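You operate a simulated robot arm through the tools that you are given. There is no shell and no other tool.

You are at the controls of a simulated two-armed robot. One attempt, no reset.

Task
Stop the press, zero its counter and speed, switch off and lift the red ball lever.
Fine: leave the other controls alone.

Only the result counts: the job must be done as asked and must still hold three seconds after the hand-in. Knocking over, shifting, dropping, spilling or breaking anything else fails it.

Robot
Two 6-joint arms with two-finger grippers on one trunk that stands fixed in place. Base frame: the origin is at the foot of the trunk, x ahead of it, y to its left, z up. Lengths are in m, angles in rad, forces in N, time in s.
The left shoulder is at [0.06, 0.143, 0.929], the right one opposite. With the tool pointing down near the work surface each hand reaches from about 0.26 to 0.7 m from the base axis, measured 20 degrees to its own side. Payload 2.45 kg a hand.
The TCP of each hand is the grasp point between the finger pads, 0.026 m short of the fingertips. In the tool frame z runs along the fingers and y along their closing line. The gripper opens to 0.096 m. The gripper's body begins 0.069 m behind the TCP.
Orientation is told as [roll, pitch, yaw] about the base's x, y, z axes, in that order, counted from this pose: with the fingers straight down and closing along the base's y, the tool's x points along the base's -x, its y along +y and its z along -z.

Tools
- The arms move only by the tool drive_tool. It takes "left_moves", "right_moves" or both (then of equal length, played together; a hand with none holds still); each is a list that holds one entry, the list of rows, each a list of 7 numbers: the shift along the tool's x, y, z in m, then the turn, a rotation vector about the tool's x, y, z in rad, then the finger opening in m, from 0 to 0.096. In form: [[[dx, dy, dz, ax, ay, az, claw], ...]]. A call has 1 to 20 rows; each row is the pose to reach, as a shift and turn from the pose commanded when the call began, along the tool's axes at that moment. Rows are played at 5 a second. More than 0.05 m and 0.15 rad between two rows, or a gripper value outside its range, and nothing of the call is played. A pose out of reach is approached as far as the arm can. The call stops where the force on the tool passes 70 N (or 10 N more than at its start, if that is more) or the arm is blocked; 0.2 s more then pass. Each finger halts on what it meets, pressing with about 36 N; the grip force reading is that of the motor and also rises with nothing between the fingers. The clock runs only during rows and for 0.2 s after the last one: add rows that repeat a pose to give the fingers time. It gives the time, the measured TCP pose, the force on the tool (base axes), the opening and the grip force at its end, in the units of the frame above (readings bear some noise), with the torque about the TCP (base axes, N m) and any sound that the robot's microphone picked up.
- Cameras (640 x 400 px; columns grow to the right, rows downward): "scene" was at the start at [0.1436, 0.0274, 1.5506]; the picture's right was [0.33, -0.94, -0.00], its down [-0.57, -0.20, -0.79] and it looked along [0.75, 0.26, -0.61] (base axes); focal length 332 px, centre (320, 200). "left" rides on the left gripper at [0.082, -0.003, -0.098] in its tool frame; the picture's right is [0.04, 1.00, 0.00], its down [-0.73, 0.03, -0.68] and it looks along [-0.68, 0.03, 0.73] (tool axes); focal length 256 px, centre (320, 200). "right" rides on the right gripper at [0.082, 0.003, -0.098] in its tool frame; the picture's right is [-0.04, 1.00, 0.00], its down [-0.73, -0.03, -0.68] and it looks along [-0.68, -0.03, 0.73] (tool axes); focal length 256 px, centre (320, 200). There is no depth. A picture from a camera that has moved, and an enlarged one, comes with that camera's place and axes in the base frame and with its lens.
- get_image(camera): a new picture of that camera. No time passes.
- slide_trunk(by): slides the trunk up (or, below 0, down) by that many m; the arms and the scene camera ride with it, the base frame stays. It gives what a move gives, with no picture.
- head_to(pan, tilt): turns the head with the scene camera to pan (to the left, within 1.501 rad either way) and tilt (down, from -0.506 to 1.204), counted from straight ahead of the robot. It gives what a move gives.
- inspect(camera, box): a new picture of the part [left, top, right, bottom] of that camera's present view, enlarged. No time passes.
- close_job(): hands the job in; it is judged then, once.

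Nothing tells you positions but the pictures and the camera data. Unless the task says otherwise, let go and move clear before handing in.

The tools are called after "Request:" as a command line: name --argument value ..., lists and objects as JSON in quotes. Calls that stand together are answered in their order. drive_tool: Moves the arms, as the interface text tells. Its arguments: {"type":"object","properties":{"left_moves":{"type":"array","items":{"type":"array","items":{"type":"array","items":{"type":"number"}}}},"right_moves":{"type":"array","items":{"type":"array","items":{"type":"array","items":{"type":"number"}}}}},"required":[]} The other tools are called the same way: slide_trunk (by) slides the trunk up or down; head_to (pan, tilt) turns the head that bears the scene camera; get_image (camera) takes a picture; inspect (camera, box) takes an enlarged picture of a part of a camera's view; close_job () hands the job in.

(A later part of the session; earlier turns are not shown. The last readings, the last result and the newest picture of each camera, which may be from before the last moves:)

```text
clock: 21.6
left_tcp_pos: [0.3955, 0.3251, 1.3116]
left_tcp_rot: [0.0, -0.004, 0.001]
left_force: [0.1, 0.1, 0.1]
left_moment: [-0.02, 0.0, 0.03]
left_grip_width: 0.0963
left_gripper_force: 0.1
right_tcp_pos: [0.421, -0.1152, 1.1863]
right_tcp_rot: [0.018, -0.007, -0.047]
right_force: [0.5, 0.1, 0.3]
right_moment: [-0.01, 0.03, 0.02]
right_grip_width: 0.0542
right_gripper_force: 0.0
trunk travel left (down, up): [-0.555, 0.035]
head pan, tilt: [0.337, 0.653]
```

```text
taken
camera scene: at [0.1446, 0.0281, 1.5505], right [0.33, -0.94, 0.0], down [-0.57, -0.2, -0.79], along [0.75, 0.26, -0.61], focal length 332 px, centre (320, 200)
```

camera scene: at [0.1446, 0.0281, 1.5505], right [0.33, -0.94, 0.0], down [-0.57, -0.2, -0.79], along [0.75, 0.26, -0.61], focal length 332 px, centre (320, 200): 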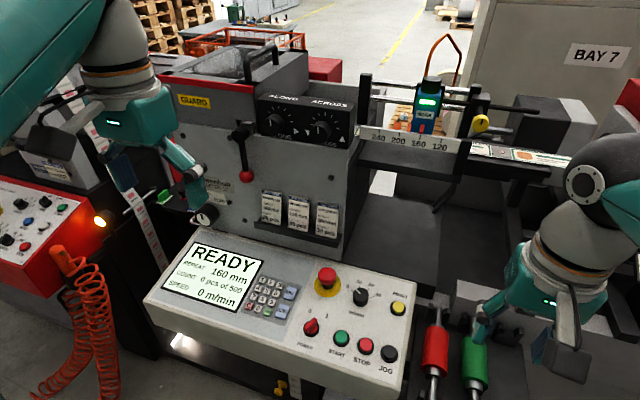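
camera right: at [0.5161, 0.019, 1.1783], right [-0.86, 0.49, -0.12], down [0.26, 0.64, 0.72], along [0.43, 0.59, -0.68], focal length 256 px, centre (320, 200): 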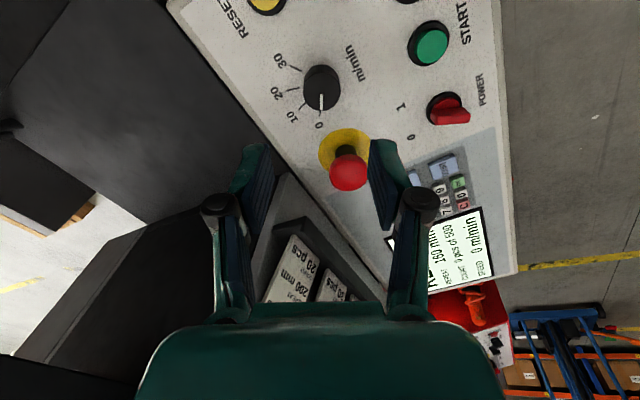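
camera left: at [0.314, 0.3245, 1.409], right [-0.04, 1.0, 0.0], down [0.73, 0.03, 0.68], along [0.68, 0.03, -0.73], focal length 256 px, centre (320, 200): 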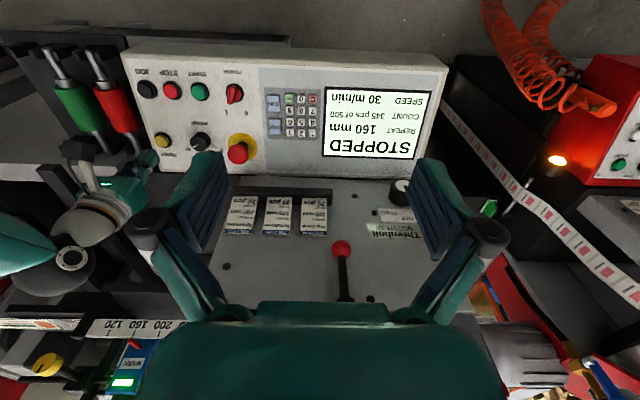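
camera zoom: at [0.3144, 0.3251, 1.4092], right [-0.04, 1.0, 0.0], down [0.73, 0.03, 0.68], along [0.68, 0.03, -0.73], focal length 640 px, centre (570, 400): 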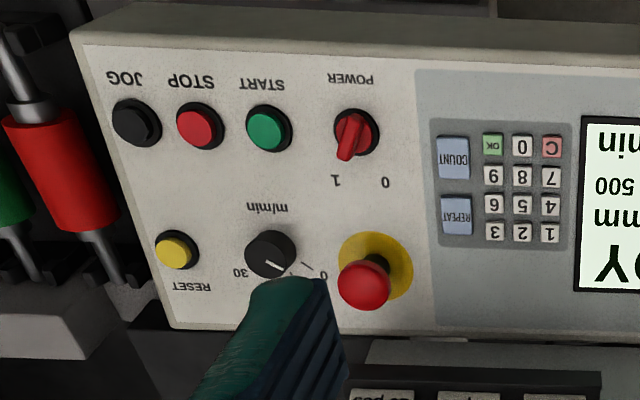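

All three settings hold, and the right hand is clear (the "blocked" report came with no contact force, only at the end of its reach). Now the left hand goes above the POWER switch, tilted to the panel slope.

Request:
drive_tool --left_moves '[[[-0.012, -0.02, 0.031, 0, -0.02, 0, 0.09], [-0.024, -0.039, 0.062, 0, -0.04, 0, 0.08], [-0.036, -0.058, 0.094, 0, -0.06, 0, 0.07], [-0.048, -0.078, 0.125, 0, -0.08, 0, 0.06], [-0.06, -0.097, 0.156, 0, -0.1, 0, 0.05], [-0.071, -0.116, 0.187, 0, -0.12, 0, 0.05], [-0.083, -0.136, 0.219, 0, -0.142, 0, 0.05], [-0.095, -0.155, 0.25, 0, -0.142, 0, 0.05], [-0.095, -0.155, 0.25, 0, -0.142, 0, 0.05]]]'

Request:
get_image --camera "left"

Request:
inspect --camera "scene" --box '[270, 280, 370, 370]'

Request:
get_image --camera "scene"

```text
clock: 23.6
left_tcp_pos: [0.4884, 0.1699, 1.0605]
left_tcp_rot: [0.001, -0.143, 0.0]
left_force: [-0.4, 0.4, 0.0]
left_moment: [0.0, 0.0, -0.02]
left_grip_width: 0.0501
left_gripper_force: 0.1
right_tcp_pos: [0.4189, -0.115, 1.1864]
right_tcp_rot: [0.019, -0.005, -0.048]
right_force: [-1.1, 0.2, -0.2]
right_moment: [-0.03, 0.0, 0.0]
right_grip_width: 0.0541
right_gripper_force: 0.1
trunk travel left (down, up): [-0.555, 0.035]
head pan, tilt: [0.337, 0.653]
```

```text
taken
camera left: at [0.3946, 0.1685, 1.1467], right [-0.04, 1.0, -0.01], down [0.63, 0.03, 0.78], along [0.78, 0.03, -0.63], focal length 256 px, centre (320, 200)
```

left: 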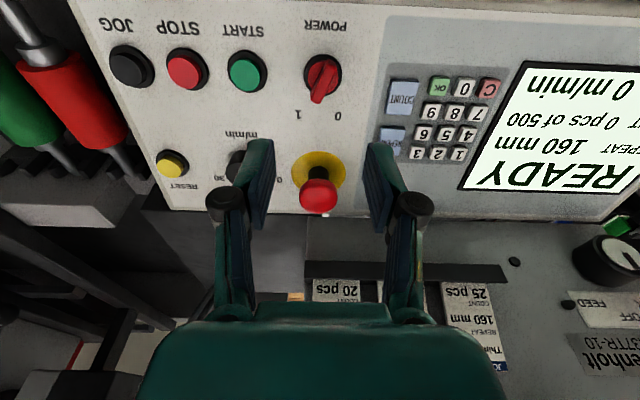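

```text
4.44 times, centred on (320, 325) of scene
camera zoom: at [0.1428, 0.0276, 1.5507], right [0.33, -0.94, 0.0], down [-0.57, -0.2, -0.8], along [0.75, 0.26, -0.61], focal length 1477 px, centre (320, -356)
```

zoom: 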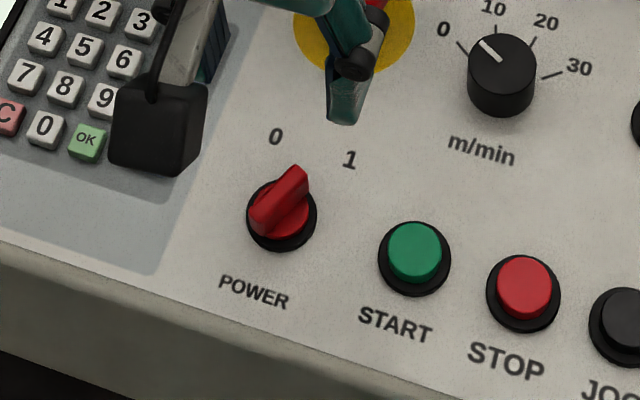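

```text
taken
camera scene: at [0.1428, 0.0276, 1.5507], right [0.33, -0.94, 0.0], down [-0.57, -0.2, -0.8], along [0.75, 0.26, -0.61], focal length 332 px, centre (320, 200)
```

scene: 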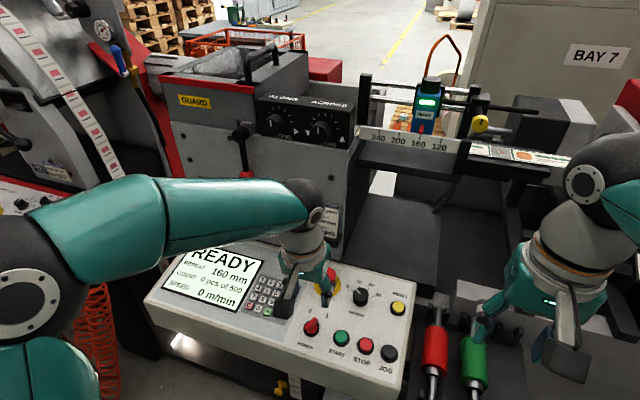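

Request:
inspect --camera "left" --box '[270, 15, 390, 135]'

Request:
inspect --camera "scene" --box '[290, 305, 340, 345]'

```text
3.33 times, centred on (330, 75) of left
camera zoom: at [0.3946, 0.1685, 1.1467], right [-0.04, 1.0, -0.01], down [0.63, 0.03, 0.78], along [0.78, 0.03, -0.63], focal length 853 px, centre (287, 617)
```

zoom: 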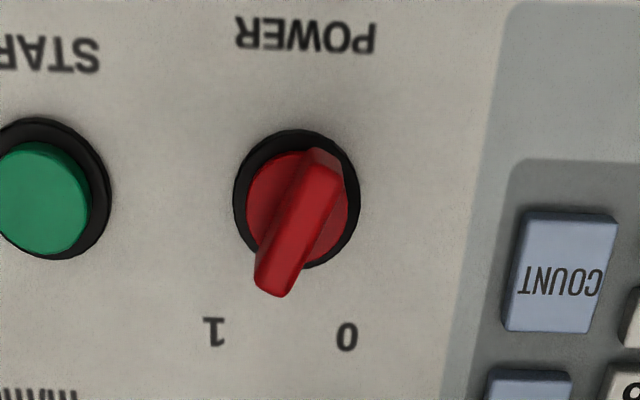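

```text
10.00 times, centred on (315, 325) of scene
camera zoom: at [0.1428, 0.0276, 1.5507], right [0.33, -0.94, 0.0], down [-0.57, -0.2, -0.8], along [0.75, 0.26, -0.61], focal length 3323 px, centre (370, -1050)
```

zoom: 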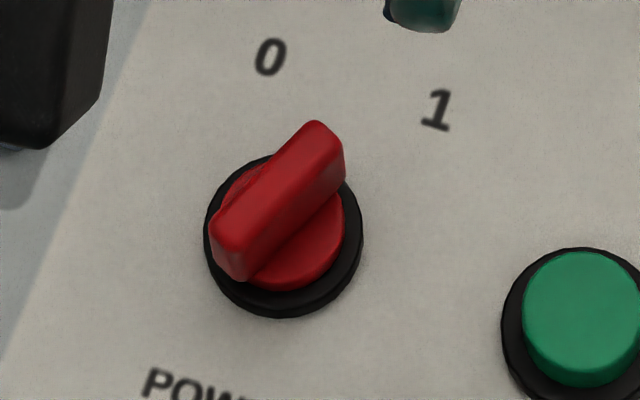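

POWER's bar points at 1, about 23° to the right; 0 is about 25° to the left, so it turns left. I'll hover closer over its centre, with the gripper aligned to the bar.

Request:
drive_tool --left_moves '[[[0.004, 0.001, 0.015, 0, 0, 0.13, 0.05], [0.008, 0.002, 0.03, 0, 0, 0.26, 0.045], [0.011, 0.003, 0.045, 0, 0, 0.4, 0.04], [0.011, 0.003, 0.059, 0, 0, 0.4, 0.04], [0.011, 0.003, 0.059, 0, 0, 0.4, 0.04]]]'

Request:
get_image --camera "left"

Request:
inspect --camera "left" --box '[240, 70, 400, 180]'

Request:
inspect --camera "scene" --box '[270, 280, 370, 370]'

```text
clock: 24.8
left_tcp_pos: [0.4862, 0.174, 1.0006]
left_tcp_rot: [0.056, -0.133, -0.405]
left_force: [-0.6, 0.0, 0.4]
left_moment: [-0.03, -0.01, 0.06]
left_grip_width: 0.04
left_gripper_force: 0.1
right_tcp_pos: [0.419, -0.1151, 1.1861]
right_tcp_rot: [0.018, -0.007, -0.05]
right_force: [-0.6, -0.2, 0.4]
right_moment: [0.03, -0.01, 0.01]
right_grip_width: 0.054
right_gripper_force: 0.0
trunk travel left (down, up): [-0.555, 0.035]
head pan, tilt: [0.337, 0.653]
```

```text
taken
camera left: at [0.3981, 0.2043, 1.0871], right [0.35, 0.94, 0.05], down [0.58, -0.26, 0.77], along [0.73, -0.24, -0.64], focal length 256 px, centre (320, 200)
```

left: 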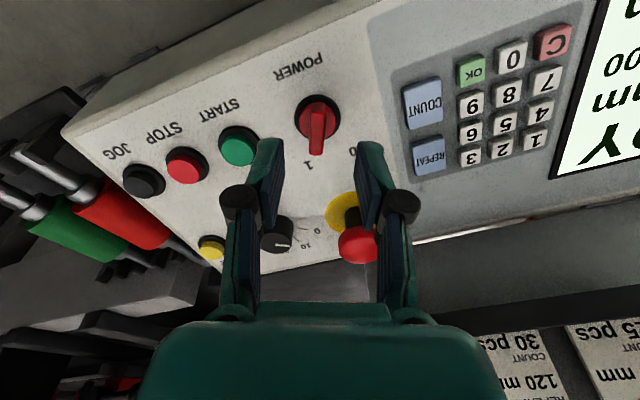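

```text
3.64 times, centred on (320, 125) of left
camera zoom: at [0.3981, 0.2043, 1.0871], right [0.35, 0.94, 0.05], down [0.58, -0.26, 0.77], along [0.73, -0.24, -0.64], focal length 931 px, centre (320, 473)
```

zoom: 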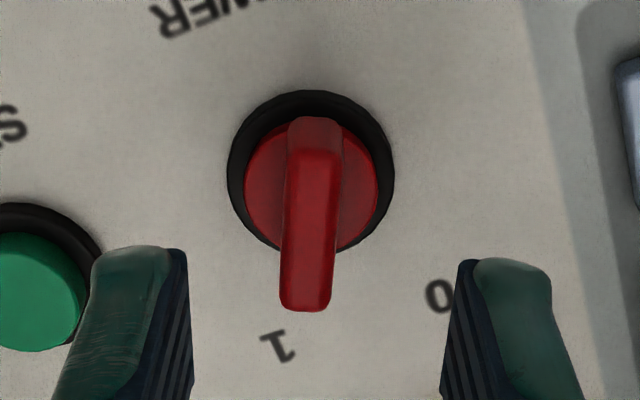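

```text
4.44 times, centred on (320, 325) of scene
camera zoom: at [0.1434, 0.0274, 1.5507], right [0.33, -0.94, 0.0], down [-0.57, -0.2, -0.79], along [0.75, 0.26, -0.61], focal length 1477 px, centre (320, -356)
```

zoom: 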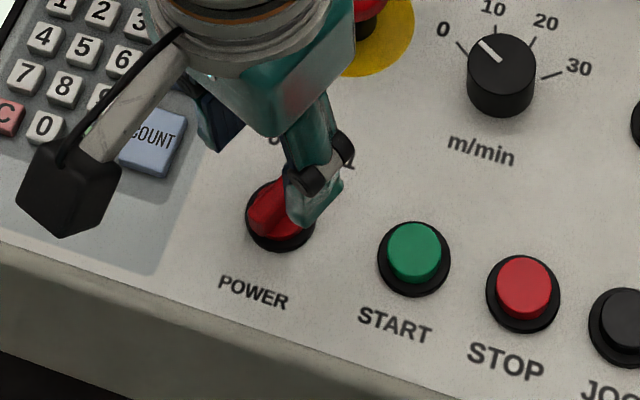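

The bar is centred between the fingers and aligned; its top is about 53 mm ahead of the TCP, well above the dial. I'll descend 37 mm and grip it.

Request:
drive_tool --left_moves '[[[-0.0005, -0.001, 0.015, 0, 0, 0, 0.04], [-0.0005, -0.001, 0.028, 0, 0, 0, 0.04], [-0.0005, -0.001, 0.037, 0, 0, 0, 0.04], [-0.0005, -0.001, 0.037, 0, 0, 0, 0.03], [-0.0005, -0.001, 0.037, 0, 0, 0, 0.015], [-0.0005, -0.001, 0.037, 0, 0, 0, 0.004], [-0.0005, -0.001, 0.037, 0, 0, 0, 0.004]]]'

Request:
inspect --camera "left" --box '[220, 70, 420, 220]'

Request:
inspect --camera "scene" --box '[270, 280, 370, 370]'

```text
clock: 26.4
left_tcp_pos: [0.4935, 0.172, 0.9647]
left_tcp_rot: [0.056, -0.132, -0.405]
left_force: [-4.4, -11.9, -4.6]
left_moment: [-0.49, -0.3, -0.09]
left_grip_width: 0.0099
left_gripper_force: 37.4
right_tcp_pos: [0.4207, -0.1163, 1.186]
right_tcp_rot: [0.021, -0.007, -0.05]
right_force: [0.6, -0.3, 0.3]
right_moment: [0.0, -0.01, 0.03]
right_grip_width: 0.0541
right_gripper_force: 0.0
trunk travel left (down, up): [-0.555, 0.035]
head pan, tilt: [0.337, 0.653]
```

```text
2.67 times, centred on (320, 145) of left
camera zoom: at [0.404, 0.2021, 1.0514], right [0.35, 0.94, 0.05], down [0.58, -0.26, 0.77], along [0.73, -0.24, -0.64], focal length 683 px, centre (320, 347)
```

zoom: 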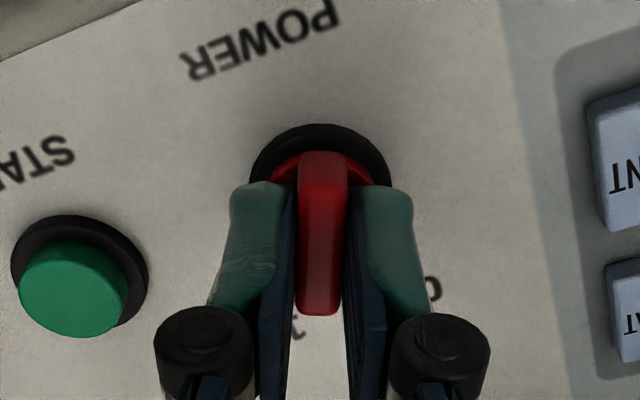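

```text
4.44 times, centred on (320, 325) of scene
camera zoom: at [0.1434, 0.0257, 1.5506], right [0.33, -0.94, 0.0], down [-0.57, -0.2, -0.79], along [0.75, 0.26, -0.61], focal length 1477 px, centre (320, -356)
```

zoom: 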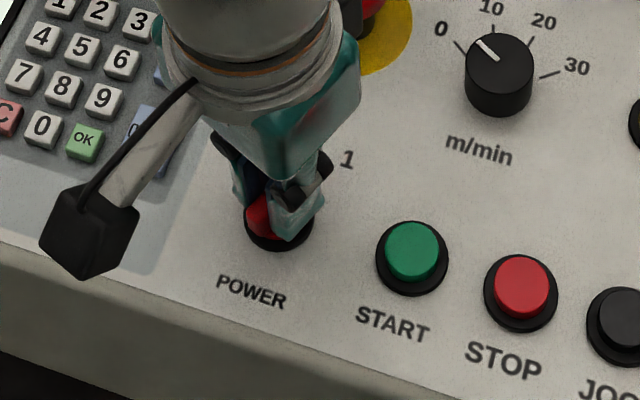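

The bar is firmly held (9.9 mm). I'll turn it left in steps towards 0.

Request:
drive_tool --left_moves '[[[0, -0.001, 0, 0, 0, -0.1, 0.004], [0, -0.001, 0, 0, 0, -0.2, 0.004], [0, -0.001, 0, 0, 0, -0.3, 0.004], [0, -0.001, 0, 0, 0, -0.4, 0.004], [0, -0.001, 0, 0, 0, -0.5, 0.004], [0, -0.001, 0, 0, 0, -0.6, 0.004], [0, -0.001, 0, 0, 0, -0.7, 0.004], [0, -0.001, 0, 0, 0, -0.7, 0.004]]]'

Request:
inspect --camera "left" --box '[220, 70, 420, 220]'

Request:
get_image --camera "scene"

```text
clock: 28.2
left_tcp_pos: [0.4919, 0.1719, 0.9651]
left_tcp_rot: [-0.043, -0.139, 0.306]
left_force: [-0.3, 5.6, 3.7]
left_moment: [-0.14, 1.06, 0.02]
left_grip_width: 0.01
left_gripper_force: 37.3
right_tcp_pos: [0.4206, -0.1151, 1.1857]
right_tcp_rot: [0.019, -0.004, -0.049]
right_force: [-0.1, -0.7, -0.2]
right_moment: [0.02, 0.0, 0.02]
right_grip_width: 0.054
right_gripper_force: 0.0
trunk travel left (down, up): [-0.555, 0.035]
head pan, tilt: [0.337, 0.653]
```

```text
2.67 times, centred on (320, 145) of left
camera zoom: at [0.4033, 0.1468, 1.0512], right [-0.33, 0.94, -0.05], down [0.59, 0.25, 0.77], along [0.74, 0.23, -0.63], focal length 683 px, centre (320, 347)
```

zoom: 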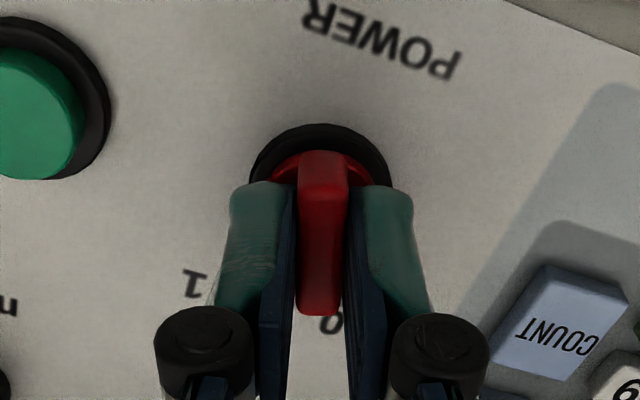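

```text
taken
camera scene: at [0.1434, 0.0283, 1.5507], right [0.33, -0.94, 0.0], down [-0.57, -0.2, -0.79], along [0.75, 0.26, -0.61], focal length 332 px, centre (320, 200)
```

scene: 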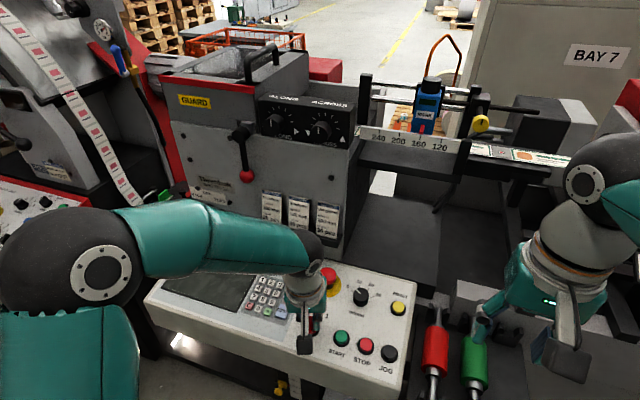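

The display has gone dark, so the switch is off. I'll turn the last few degrees to sit squarely on 0 while watching the torque.

Request:
drive_tool --left_moves '[[[0, 0, 0, 0, 0, -0.05, 0.004], [0, 0, 0, 0, 0, -0.1, 0.004], [0, 0, 0, 0, 0, -0.1, 0.004]]]'

Request:
inspect --camera "left" --box '[220, 70, 420, 220]'

```text
clock: 29.0
left_tcp_pos: [0.4931, 0.1727, 0.9654]
left_tcp_rot: [-0.057, -0.132, 0.405]
left_force: [-0.1, 6.2, -5.3]
left_moment: [0.58, -1.07, 0.09]
left_grip_width: 0.01
left_gripper_force: 37.8
right_tcp_pos: [0.422, -0.1139, 1.1865]
right_tcp_rot: [0.018, -0.006, -0.049]
right_force: [-0.7, -0.3, -0.2]
right_moment: [0.02, 0.01, -0.01]
right_grip_width: 0.054
right_gripper_force: 0.0
trunk travel left (down, up): [-0.555, 0.035]
head pan, tilt: [0.337, 0.653]
```

```text
2.67 times, centred on (320, 145) of left
camera zoom: at [0.4064, 0.1396, 1.0517], right [-0.42, 0.9, -0.06], down [0.56, 0.31, 0.77], along [0.71, 0.29, -0.64], focal length 683 px, centre (320, 347)
```

zoom: 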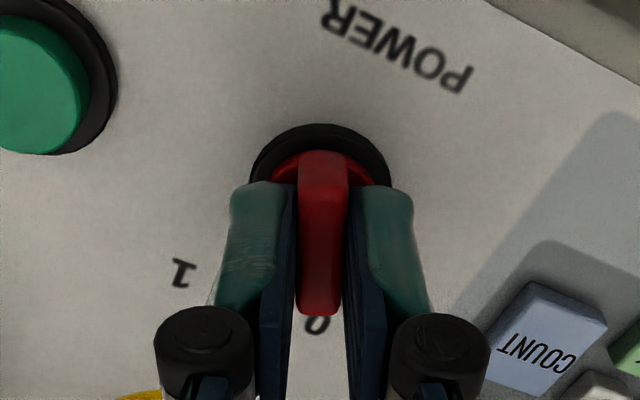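

The bar now points straight at the 0 mark with no stop torque. I'll release and back away along the tool axis.

Request:
drive_tool --left_moves '[[[0, 0, 0, 0, 0, 0, 0.02], [0, 0, 0, 0, 0, 0, 0.034], [0, 0, 0, 0, 0, 0, 0.036], [0, 0, -0.012, 0, 0, 0, 0.036], [0, 0, -0.03, 0, 0, 0, 0.036], [0, 0, -0.06, 0, 0, 0.1, 0.036], [0, 0, -0.1, 0, 0, 0.2, 0.036], [0, 0, -0.14, 0, 0, 0.3, 0.036], [0, 0, -0.18, 0, 0, 0.4, 0.036], [0, 0, -0.18, 0, 0, 0.4, 0.036]]]'

Request:
get_image --camera "left"

Request:
inspect --camera "scene" --box '[150, 225, 410, 395]'

Request:
inspect --camera "scene" --box '[180, 80, 300, 200]'

```text
clock: 31.2
left_tcp_pos: [0.4672, 0.1734, 1.1442]
left_tcp_rot: [0.001, -0.143, -0.002]
left_force: [1.5, 0.0, 0.2]
left_moment: [0.03, 0.04, -0.01]
left_grip_width: 0.036
left_gripper_force: 0.0
right_tcp_pos: [0.4199, -0.1153, 1.1857]
right_tcp_rot: [0.018, -0.007, -0.049]
right_force: [0.9, 0.9, -0.8]
right_moment: [0.01, 0.01, -0.01]
right_grip_width: 0.0539
right_gripper_force: 0.0
trunk travel left (down, up): [-0.555, 0.035]
head pan, tilt: [0.337, 0.653]
```

```text
taken
camera left: at [0.3737, 0.1721, 1.2299], right [-0.04, 1.0, -0.01], down [0.63, 0.03, 0.78], along [0.78, 0.03, -0.63], focal length 256 px, centre (320, 200)
```

left: 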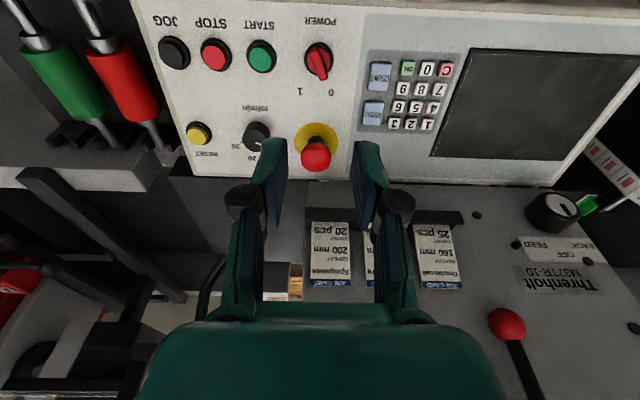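

```text
2.35 times, centred on (280, 310) of scene
camera zoom: at [0.1441, 0.0274, 1.5506], right [0.33, -0.94, 0.0], down [-0.57, -0.2, -0.79], along [0.75, 0.26, -0.61], focal length 782 px, centre (414, -59)
```

zoom: 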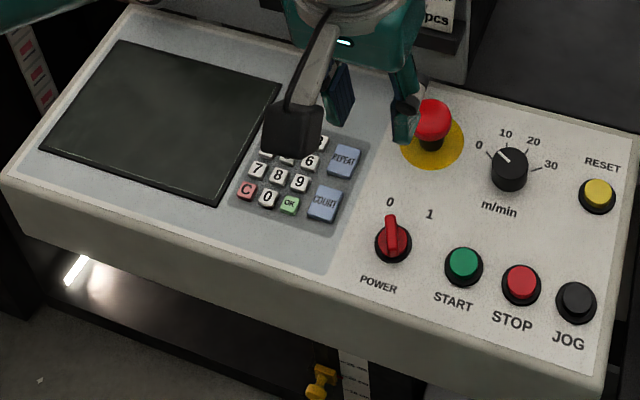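

```text
3.33 times, centred on (240, 140) of scene
camera zoom: at [0.1441, 0.0274, 1.5506], right [0.33, -0.94, 0.0], down [-0.57, -0.2, -0.79], along [0.75, 0.26, -0.61], focal length 1108 px, centre (587, 400)
```

zoom: 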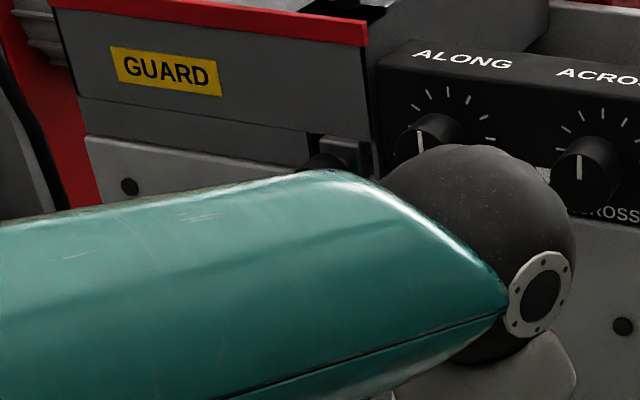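

POWER sits at 0, the display is dark, and the other controls are untouched. The lever hangs straight down from a hub whose axis runs along x, near (0.66, 0.374, 1.25), with about 0.1 m of arm. I'll back the left hand off and pitch it up to see the lever better.

Request:
drive_tool --left_moves '[[[0.008, 0.025, -0.015, 0, 0, 0, 0.05], [0.016, 0.05, -0.03, 0, -0.1, 0, 0.06], [0.02, 0.08, -0.045, 0, -0.2, 0, 0.06], [0.025, 0.11, -0.055, 0, -0.3, 0, 0.06], [0.03, 0.14, -0.065, 0, -0.4, 0, 0.06], [0.035, 0.17, -0.07, 0, -0.5, 0, 0.06], [0.0396, 0.2, -0.0764, 0, -0.6, 0, 0.06], [0.0396, 0.2, -0.0764, 0, -0.7, 0, 0.06], [0.0396, 0.2, -0.0764, 0, -0.75, 0, 0.06], [0.0396, 0.2, -0.0764, 0, -0.75, 0, 0.06]]]'

Request:
get_image --camera "left"

Request:
get_image --camera "scene"

Request:
get_image --camera "right"

```text
clock: 33.4
left_tcp_pos: [0.4163, 0.3724, 1.2129]
left_tcp_rot: [-0.001, -0.896, 0.0]
left_force: [0.3, 0.6, -0.6]
left_moment: [-0.04, 0.02, -0.02]
left_grip_width: 0.0597
left_gripper_force: 0.1
right_tcp_pos: [0.4203, -0.1159, 1.1876]
right_tcp_rot: [0.02, -0.007, -0.048]
right_force: [0.3, 0.1, -0.8]
right_moment: [0.0, -0.03, -0.01]
right_grip_width: 0.0541
right_gripper_force: 0.1
trunk travel left (down, up): [-0.555, 0.035]
head pan, tilt: [0.337, 0.653]
```

```text
taken
camera left: at [0.2902, 0.3703, 1.2101], right [-0.03, 1.0, -0.03], down [-0.07, 0.03, 1.0], along [1.0, 0.03, 0.07], focal length 256 px, centre (320, 200)
```

left: 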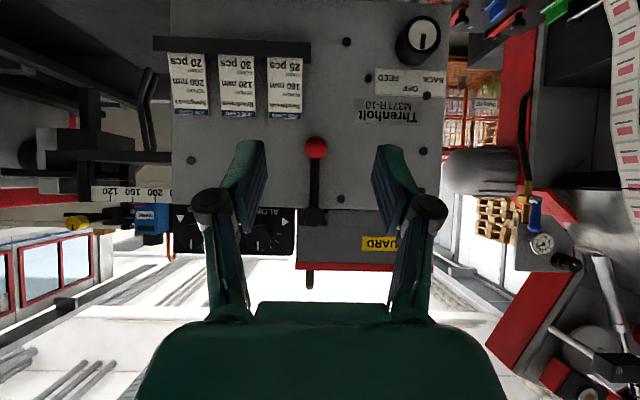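

```text
taken
camera scene: at [0.1434, 0.0273, 1.5507], right [0.33, -0.94, 0.0], down [-0.57, -0.2, -0.79], along [0.75, 0.26, -0.61], focal length 332 px, centre (320, 200)
```

scene: 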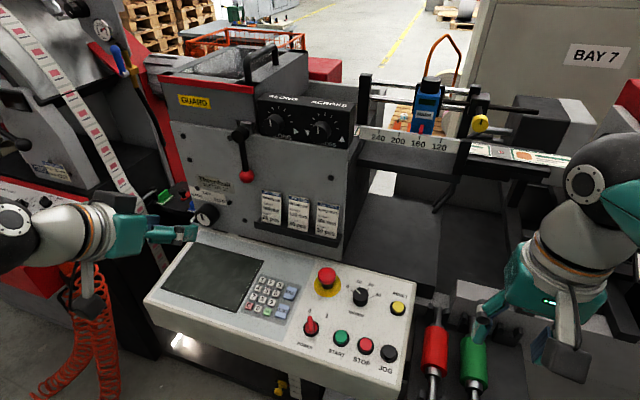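

```text
taken
camera right: at [0.3374, -0.1102, 1.2831], right [0.09, 1.0, 0.02], down [0.73, -0.08, 0.68], along [0.68, -0.05, -0.73], focal length 256 px, centre (320, 200)
```

right: 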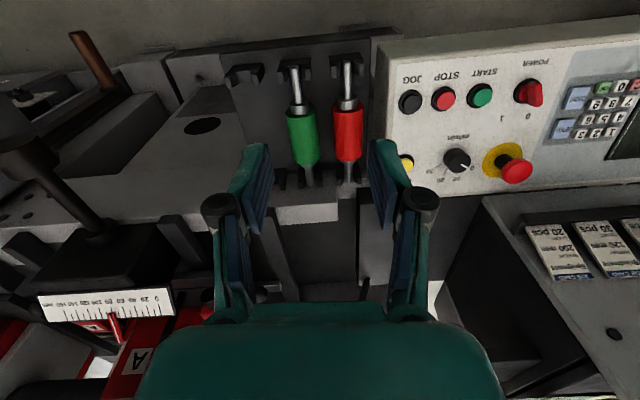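

Request:
inspect --camera "left" --box '[250, 110, 400, 260]'

Request:
inspect --camera "scene" --box '[200, 100, 290, 200]'

```text
2.67 times, centred on (325, 185) of left
camera zoom: at [0.2902, 0.3703, 1.2101], right [-0.03, 1.0, -0.03], down [-0.07, 0.03, 1.0], along [1.0, 0.03, 0.07], focal length 683 px, centre (307, 240)
```

zoom: 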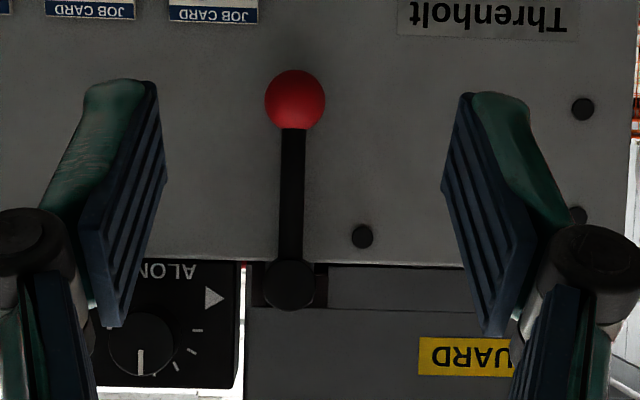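

```text
4.00 times, centred on (245, 150) of scene
camera zoom: at [0.1434, 0.0273, 1.5507], right [0.33, -0.94, 0.0], down [-0.57, -0.2, -0.79], along [0.75, 0.26, -0.61], focal length 1329 px, centre (620, 400)
```

zoom: 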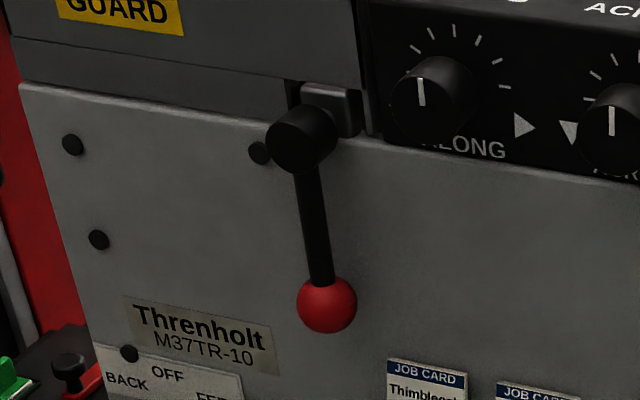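

The front view shows the ball at about (0.656, 0.3725, 1.160), 32 mm across, with the hub straight above it at z 1.26. The hub axis is along x, so the lever swings parallel to the machine face. I'll level the left hand to point at the ball from 0.1 m away.

Request:
drive_tool --left_moves '[[[-0.006, 0, 0.02, 0, -0.11, 0, 0.06], [-0.012, 0, 0.04, 0, -0.22, 0, 0.06], [-0.018, 0, 0.06, 0, -0.34, 0, 0.06], [-0.024, 0, 0.08, 0, -0.46, 0, 0.06], [-0.03, 0, 0.1, 0, -0.57, 0, 0.06], [-0.036, 0, 0.12, 0, -0.679, 0, 0.06], [-0.0428, 0, 0.1372, 0, -0.679, 0, 0.06], [-0.0428, 0, 0.1372, 0, -0.679, 0, 0.06]]]'

Request:
get_image --camera "left"

Request:
get_image --camera "scene"

```text
clock: 35.2
left_tcp_pos: [0.5476, 0.39, 1.1717]
left_tcp_rot: [-1.57, -1.563, 1.56]
left_force: [0.7, 0.2, 1.2]
left_moment: [-0.01, -0.01, 0.0]
left_grip_width: 0.0599
left_gripper_force: 0.0
left hand out of reach, approached as far as the arm can: row 2, 3, 6, 7, 8
right_tcp_pos: [0.4196, -0.1142, 1.1855]
right_tcp_rot: [0.02, -0.007, -0.05]
right_force: [-0.6, -0.2, 0.5]
right_moment: [0.02, -0.03, -0.02]
right_grip_width: 0.0542
right_gripper_force: 0.0
trunk travel left (down, up): [-0.555, 0.035]
head pan, tilt: [0.337, 0.653]
```

```text
taken
camera left: at [0.4503, 0.3887, 1.09], right [0.01, 1.0, -0.05], down [-0.68, 0.04, 0.73], along [0.73, 0.03, 0.68], focal length 256 px, centre (320, 200)
```

left: 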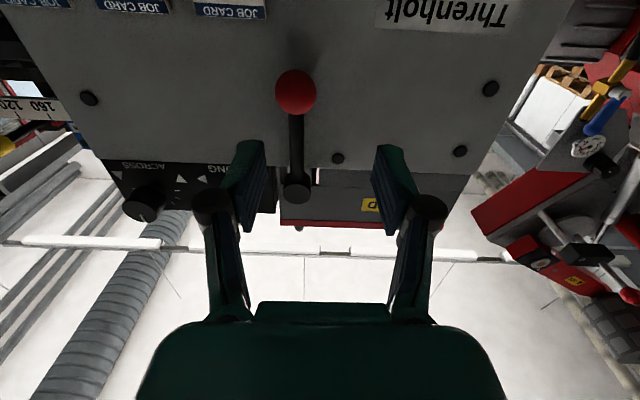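

```text
taken
camera scene: at [0.1431, 0.0275, 1.5507], right [0.33, -0.94, 0.0], down [-0.57, -0.2, -0.79], along [0.75, 0.26, -0.61], focal length 332 px, centre (320, 200)
```

scene: 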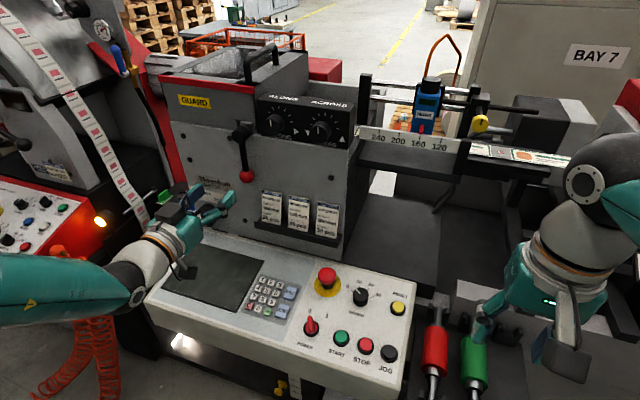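

The hand ended about 17 mm off to the left and 12 mm high because that pose was at a limit of the arm. I'll try a little further out, where the arm may have a better solution.

Request:
drive_tool --left_moves '[[[0, 0, 0.015, 0, 0, 0, 0.06], [0, 0, 0.03, 0, 0, 0, 0.06], [0, 0, 0.03, 0, 0, 0, 0.06]]]'

```text
clock: 36.0
left_tcp_pos: [0.5769, 0.3938, 1.1744]
left_tcp_rot: [-1.649, -1.568, 1.643]
left_force: [0.3, 0.4, 0.7]
left_moment: [-0.01, -0.02, -0.02]
left_grip_width: 0.0602
left_gripper_force: 0.1
left hand out of reach, approached as far as the arm can: row 1, 2, 3
right_tcp_pos: [0.4193, -0.1152, 1.186]
right_tcp_rot: [0.02, -0.008, -0.049]
right_force: [-0.3, 0.2, 1.0]
right_moment: [-0.01, 0.01, 0.02]
right_grip_width: 0.0541
right_gripper_force: 0.1
trunk travel left (down, up): [-0.555, 0.035]
head pan, tilt: [0.337, 0.653]
```

Still off in y and z, so a fully level tool doesn't suit this arm here. I'll try a slightly drooped tool (about 69° from vertical) at the same point.

Request:
drive_tool --left_moves '[[[0, 0, -0.01, 0, 0.12, 0, 0.06], [0, 0, -0.01, 0, 0.24, 0, 0.06], [0, 0, -0.01, 0, 0.37, 0, 0.06], [0, 0, -0.01, 0, 0.37, 0, 0.06]]]'

Request:
get_image --camera "scene"

```text
clock: 37.0
left_tcp_pos: [0.569, 0.3941, 1.1744]
left_tcp_rot: [0.0, -1.203, -0.002]
left_force: [-0.1, -0.6, -0.1]
left_moment: [0.03, 0.05, 0.0]
left_grip_width: 0.06
left_gripper_force: 0.1
right_tcp_pos: [0.4199, -0.1155, 1.1861]
right_tcp_rot: [0.019, -0.008, -0.049]
right_force: [0.5, -0.6, 0.3]
right_moment: [0.02, 0.02, 0.03]
right_grip_width: 0.0543
right_gripper_force: 0.1
trunk travel left (down, up): [-0.555, 0.035]
head pan, tilt: [0.337, 0.653]
```

```text
taken
camera scene: at [0.1438, 0.0276, 1.5506], right [0.33, -0.94, 0.0], down [-0.57, -0.2, -0.79], along [0.75, 0.26, -0.61], focal length 332 px, centre (320, 200)
```

scene: 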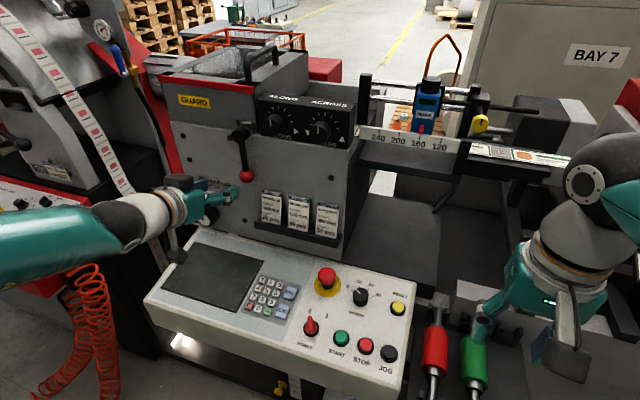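

At about 69° the pose is reachable; the hand is at (0.569, 0.394, 1.174). I'll take a look from here, then shift to line up with the ball.

Request:
drive_tool --left_moves '[[[0.0067, -0.011, 0.0026, 0, 0, 0, 0.06], [0.0134, -0.0215, 0.0052, 0, 0, 0, 0.06], [0.0134, -0.0215, 0.0052, 0, 0, 0, 0.06]]]'

Request:
get_image --camera "left"

Request:
inspect --camera "scene" --box '[150, 100, 310, 240]'

```text
clock: 37.8
left_tcp_pos: [0.5668, 0.3733, 1.1599]
left_tcp_rot: [0.0, -1.202, 0.001]
left_force: [-0.4, 0.9, 0.3]
left_moment: [-0.02, 0.04, -0.02]
left_grip_width: 0.0603
left_gripper_force: 0.0
right_tcp_pos: [0.4203, -0.1151, 1.1859]
right_tcp_rot: [0.019, -0.007, -0.05]
right_force: [-0.3, 0.2, -0.5]
right_moment: [-0.02, 0.03, 0.02]
right_grip_width: 0.054
right_gripper_force: 0.0
trunk travel left (down, up): [-0.555, 0.035]
head pan, tilt: [0.337, 0.653]
```

```text
taken
camera left: at [0.4474, 0.3725, 1.119], right [-0.01, 1.0, -0.04], down [-0.37, 0.03, 0.93], along [0.93, 0.03, 0.37], focal length 256 px, centre (320, 200)
```

left: 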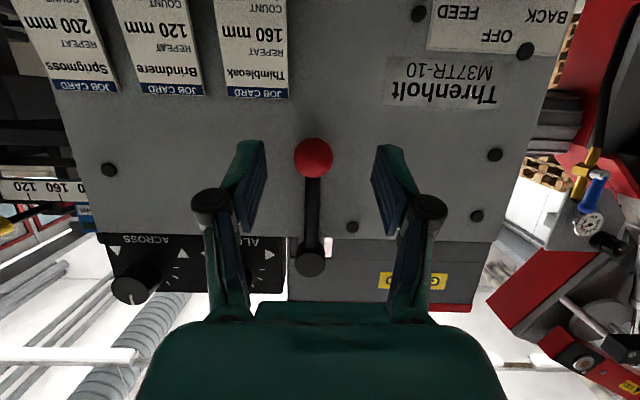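

```text
2.86 times, centred on (230, 170) of scene
camera zoom: at [0.1435, 0.0274, 1.5507], right [0.33, -0.94, 0.0], down [-0.57, -0.2, -0.79], along [0.75, 0.26, -0.61], focal length 949 px, centre (577, 286)
```

zoom: 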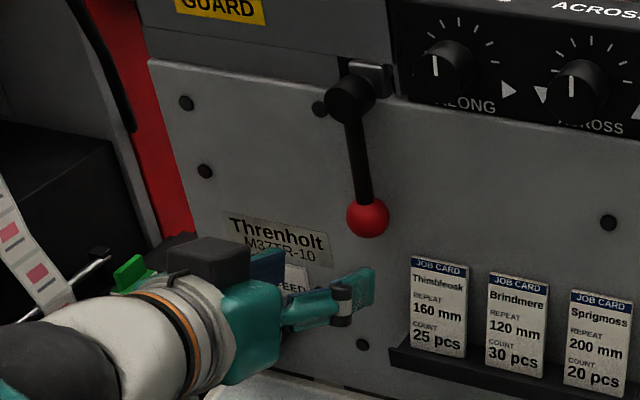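

Request:
inspect --camera "left" --box '[240, 120, 400, 280]'

Request:
inspect --camera "scene" --box '[210, 110, 280, 190]'

```text
2.50 times, centred on (320, 200) of left
camera zoom: at [0.4474, 0.3725, 1.119], right [-0.01, 1.0, -0.04], down [-0.37, 0.03, 0.93], along [0.93, 0.03, 0.37], focal length 640 px, centre (320, 200)
```

zoom: 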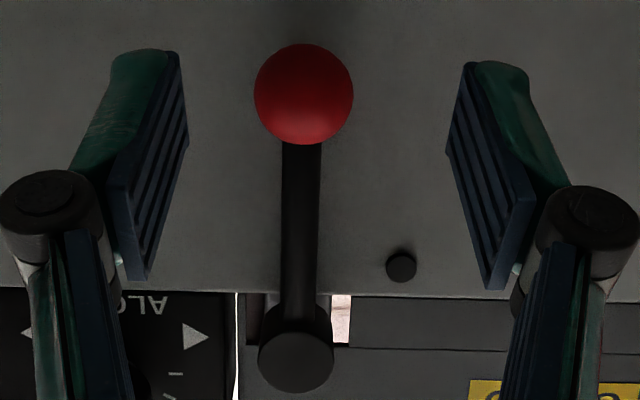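

```text
5.00 times, centred on (245, 150) of scene
camera zoom: at [0.1435, 0.0274, 1.5507], right [0.33, -0.94, 0.0], down [-0.57, -0.2, -0.79], along [0.75, 0.26, -0.61], focal length 1661 px, centre (695, 450)
```

zoom: 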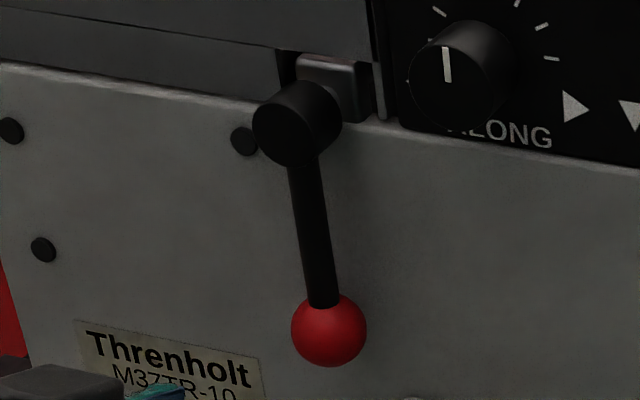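

The ball is at about (0.650, 0.373, 1.163), roughly 9 mm clear of the face (about x 0.675), and the hub is at (0.373, 1.259) in y-z. I'll bring the open fingers around the ball, keeping the tips about 8 mm short of the face.

Request:
drive_tool --left_moves '[[[-0.0106, 0, 0.02, 0, 0, 0, 0.055], [-0.0212, 0, 0.04, 0, 0, 0, 0.055], [-0.0318, 0, 0.0598, 0, 0, 0, 0.055], [-0.0318, 0, 0.0598, 0, 0, 0, 0.055]]]'

Request:
get_image --camera "left"

Request:
inspect --camera "scene" --box '[190, 100, 310, 220]'

```text
clock: 38.8
left_tcp_pos: [0.6375, 0.3737, 1.1687]
left_tcp_rot: [0.002, -1.204, -0.002]
left_force: [0.3, 0.2, 0.1]
left_moment: [-0.02, 0.01, 0.02]
left_grip_width: 0.0553
left_gripper_force: 0.0
right_tcp_pos: [0.4205, -0.115, 1.1862]
right_tcp_rot: [0.019, -0.008, -0.047]
right_force: [-0.6, -0.7, 0.3]
right_moment: [0.01, 0.02, 0.0]
right_grip_width: 0.0538
right_gripper_force: 0.1
trunk travel left (down, up): [-0.555, 0.035]
head pan, tilt: [0.337, 0.653]
```

```text
taken
camera left: at [0.5156, 0.3709, 1.1286], right [-0.01, 1.0, -0.04], down [-0.37, 0.03, 0.93], along [0.93, 0.03, 0.37], focal length 256 px, centre (320, 200)
```

left: 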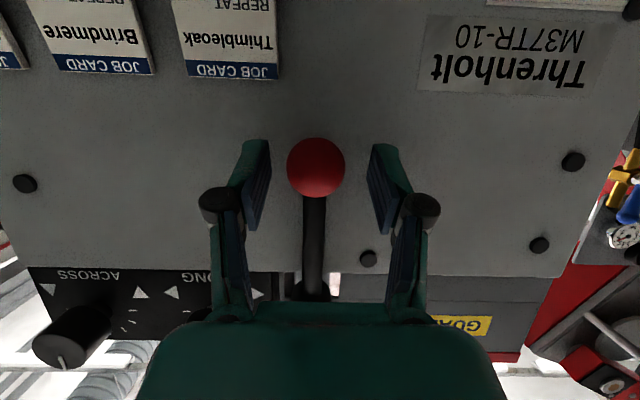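

```text
3.33 times, centred on (250, 160) of scene
camera zoom: at [0.1429, 0.0274, 1.5507], right [0.33, -0.94, 0.0], down [-0.57, -0.2, -0.8], along [0.75, 0.26, -0.61], focal length 1108 px, centre (553, 333)
```

zoom: 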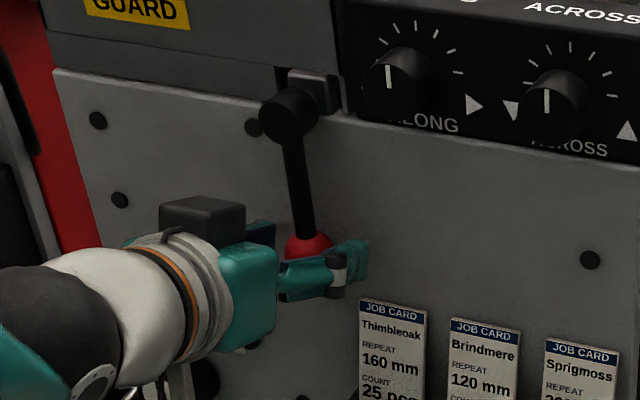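

The ball is centred between the fingers. I'll close to a loose cage (36 mm) and nudge a few millimetres to the left to see whether the lever yields that way.

Request:
drive_tool --left_moves '[[[0, -0.001, 0, 0, 0, 0, 0.045], [0, -0.001, 0, 0, 0, 0, 0.036], [0, -0.001, 0, 0, 0, 0, 0.036], [0, 0.002, 0, 0, 0, 0, 0.036], [0, 0.005, 0, 0, 0, 0, 0.036], [0, 0.005, 0, 0, 0, 0, 0.036]]]'

Request:
inspect --camera "left" --box '[240, 120, 400, 280]'

```text
clock: 40.2
left_tcp_pos: [0.6348, 0.3768, 1.1685]
left_tcp_rot: [0.001, -1.203, -0.001]
left_force: [1.7, -3.3, -0.2]
left_moment: [0.0, -0.02, 0.01]
left_grip_width: 0.0383
left_gripper_force: 2.1
right_tcp_pos: [0.4214, -0.1159, 1.1851]
right_tcp_rot: [0.02, -0.006, -0.048]
right_force: [-0.1, -0.5, -0.7]
right_moment: [0.01, 0.01, 0.0]
right_grip_width: 0.0539
right_gripper_force: 0.1
trunk travel left (down, up): [-0.555, 0.035]
head pan, tilt: [0.337, 0.653]
```

```text
2.50 times, centred on (320, 200) of left
camera zoom: at [0.515, 0.3753, 1.1276], right [-0.01, 1.0, -0.04], down [-0.37, 0.03, 0.93], along [0.93, 0.03, 0.37], focal length 640 px, centre (320, 200)
```

zoom: 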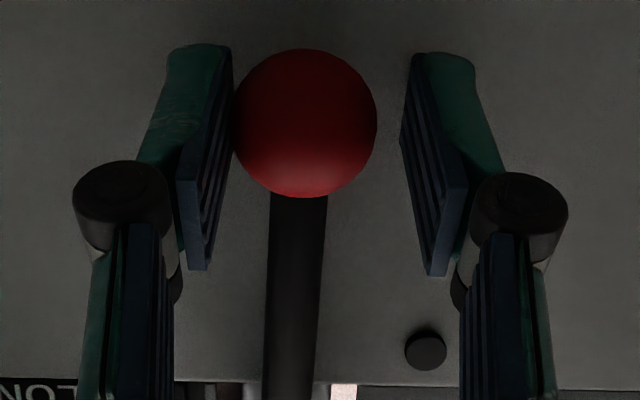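

Light contact on the left push (about 3 N). I'll push 5 mm further and compare.

Request:
drive_tool --left_moves '[[[0, 0.003, 0, 0, 0, 0, 0.036], [0, 0.006, 0, 0, 0, 0, 0.036], [0, 0.006, 0, 0, 0, 0, 0.036]]]'

Request:
inspect --camera "left" --box '[240, 120, 400, 280]'

Request:
inspect --camera "scene" --box '[190, 100, 310, 220]'

```text
clock: 41.0
left_tcp_pos: [0.6344, 0.3823, 1.1679]
left_tcp_rot: [0.002, -1.202, -0.002]
left_force: [-0.5, -4.7, -1.7]
left_moment: [-0.04, -0.06, -0.05]
left_grip_width: 0.0396
left_gripper_force: 2.4
right_tcp_pos: [0.4192, -0.1153, 1.186]
right_tcp_rot: [0.021, -0.009, -0.05]
right_force: [-1.3, -0.4, 0.0]
right_moment: [0.02, 0.0, -0.01]
right_grip_width: 0.054
right_gripper_force: 0.0
trunk travel left (down, up): [-0.555, 0.035]
head pan, tilt: [0.337, 0.653]
```

```text
2.50 times, centred on (320, 200) of left
camera zoom: at [0.515, 0.3812, 1.127], right [-0.01, 1.0, -0.04], down [-0.37, 0.03, 0.93], along [0.93, 0.03, 0.37], focal length 640 px, centre (320, 200)
```

zoom: 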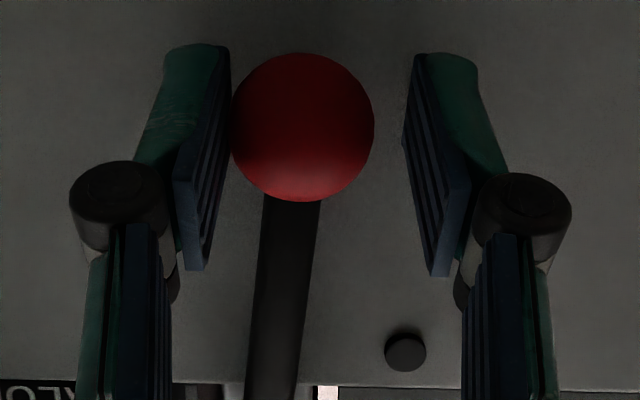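

```text
3.33 times, centred on (250, 160) of scene
camera zoom: at [0.1439, 0.0264, 1.5506], right [0.33, -0.94, 0.0], down [-0.57, -0.2, -0.79], along [0.75, 0.26, -0.61], focal length 1108 px, centre (553, 333)
```

zoom: 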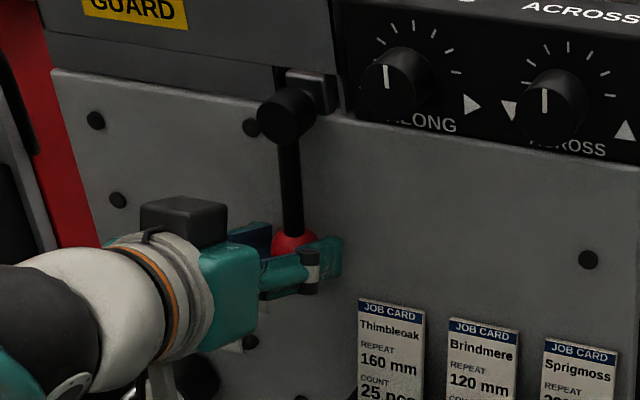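

The lever swings left freely with only about 5 N, so that is the lifting direction. I'll follow the arc about the hub, rolling the hand with it, in stages.

Request:
drive_tool --left_moves '[[[-0.0032, 0.0059, -0.0012, 0, 0, 0.14, 0.036], [-0.0061, 0.0189, -0.0023, 0, 0, 0.28, 0.036], [-0.0107, 0.0314, -0.0041, 0, 0, 0.42, 0.036], [-0.0107, 0.0314, -0.0041, 0, 0, 0.42, 0.036]]]'

Request:
get_image --camera "left"

Request:
inspect --camera "scene" --box '[170, 90, 310, 220]'

```text
clock: 42.0
left_tcp_pos: [0.6332, 0.4164, 1.1813]
left_tcp_rot: [0.815, -1.019, -0.895]
left_force: [0.3, 0.0, 0.2]
left_moment: [0.0, -0.05, -0.02]
left_grip_width: 0.0364
left_gripper_force: 0.3
right_tcp_pos: [0.4205, -0.1156, 1.1858]
right_tcp_rot: [0.021, -0.005, -0.048]
right_force: [-0.4, -0.2, -0.6]
right_moment: [0.04, -0.01, 0.04]
right_grip_width: 0.0542
right_gripper_force: 0.0
trunk travel left (down, up): [-0.555, 0.035]
head pan, tilt: [0.337, 0.653]
```

```text
taken
camera left: at [0.5166, 0.4478, 1.1445], right [0.13, 0.93, 0.35], down [-0.39, -0.27, 0.88], along [0.91, -0.25, 0.32], focal length 256 px, centre (320, 200)
```

left: 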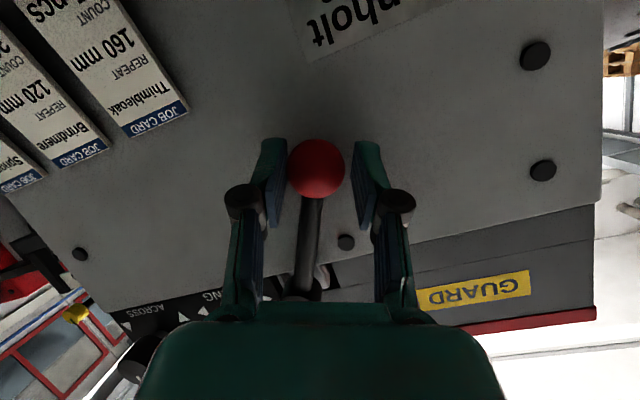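

```text
3.08 times, centred on (240, 155) of scene
camera zoom: at [0.1436, 0.0273, 1.5506], right [0.33, -0.94, 0.0], down [-0.57, -0.2, -0.79], along [0.75, 0.26, -0.61], focal length 1022 px, centre (566, 338)
```

zoom: 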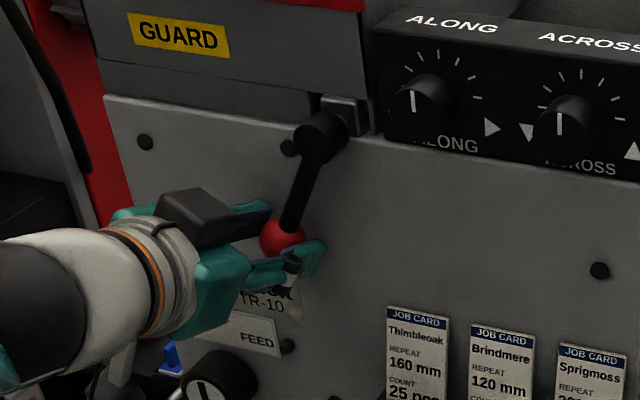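

The lever follows cleanly at about 24° with no load. I'll continue along the arc to about 48°.

Request:
drive_tool --left_moves '[[[-0.001, 0.0131, -0.0024, 0, 0, 0.14, 0.036], [-0.0036, 0.0259, -0.0054, 0, 0, 0.28, 0.036], [-0.008, 0.0382, -0.0088, 0, 0, 0.42, 0.036], [-0.008, 0.0382, -0.0088, 0, 0, 0.42, 0.036]]]'

Request:
get_image --camera "left"

Request:
inspect --camera "scene" --box '[170, 90, 310, 220]'

```text
clock: 43.0
left_tcp_pos: [0.6333, 0.4481, 1.2048]
left_tcp_rot: [1.095, -0.671, -1.26]
left_force: [0.9, -0.5, 0.6]
left_moment: [-0.01, 0.03, 0.0]
left_grip_width: 0.0359
left_gripper_force: 0.0
right_tcp_pos: [0.419, -0.1164, 1.1862]
right_tcp_rot: [0.02, -0.007, -0.049]
right_force: [-0.4, 0.3, 1.1]
right_moment: [0.0, 0.01, -0.02]
right_grip_width: 0.0538
right_gripper_force: 0.1
trunk travel left (down, up): [-0.555, 0.035]
head pan, tilt: [0.337, 0.653]
```

```text
taken
camera left: at [0.523, 0.5076, 1.1868], right [0.26, 0.7, 0.67], down [-0.45, -0.53, 0.72], along [0.86, -0.49, 0.18], focal length 256 px, centre (320, 200)
```

left: 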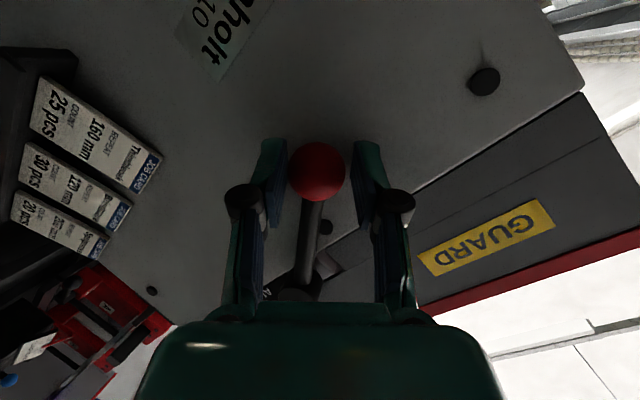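

```text
3.08 times, centred on (240, 155) of scene
camera zoom: at [0.1438, 0.0273, 1.5506], right [0.33, -0.94, 0.0], down [-0.57, -0.2, -0.79], along [0.75, 0.26, -0.61], focal length 1022 px, centre (566, 338)
```

zoom: 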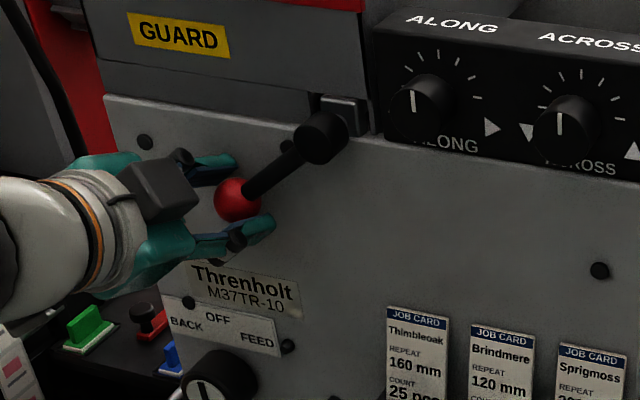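

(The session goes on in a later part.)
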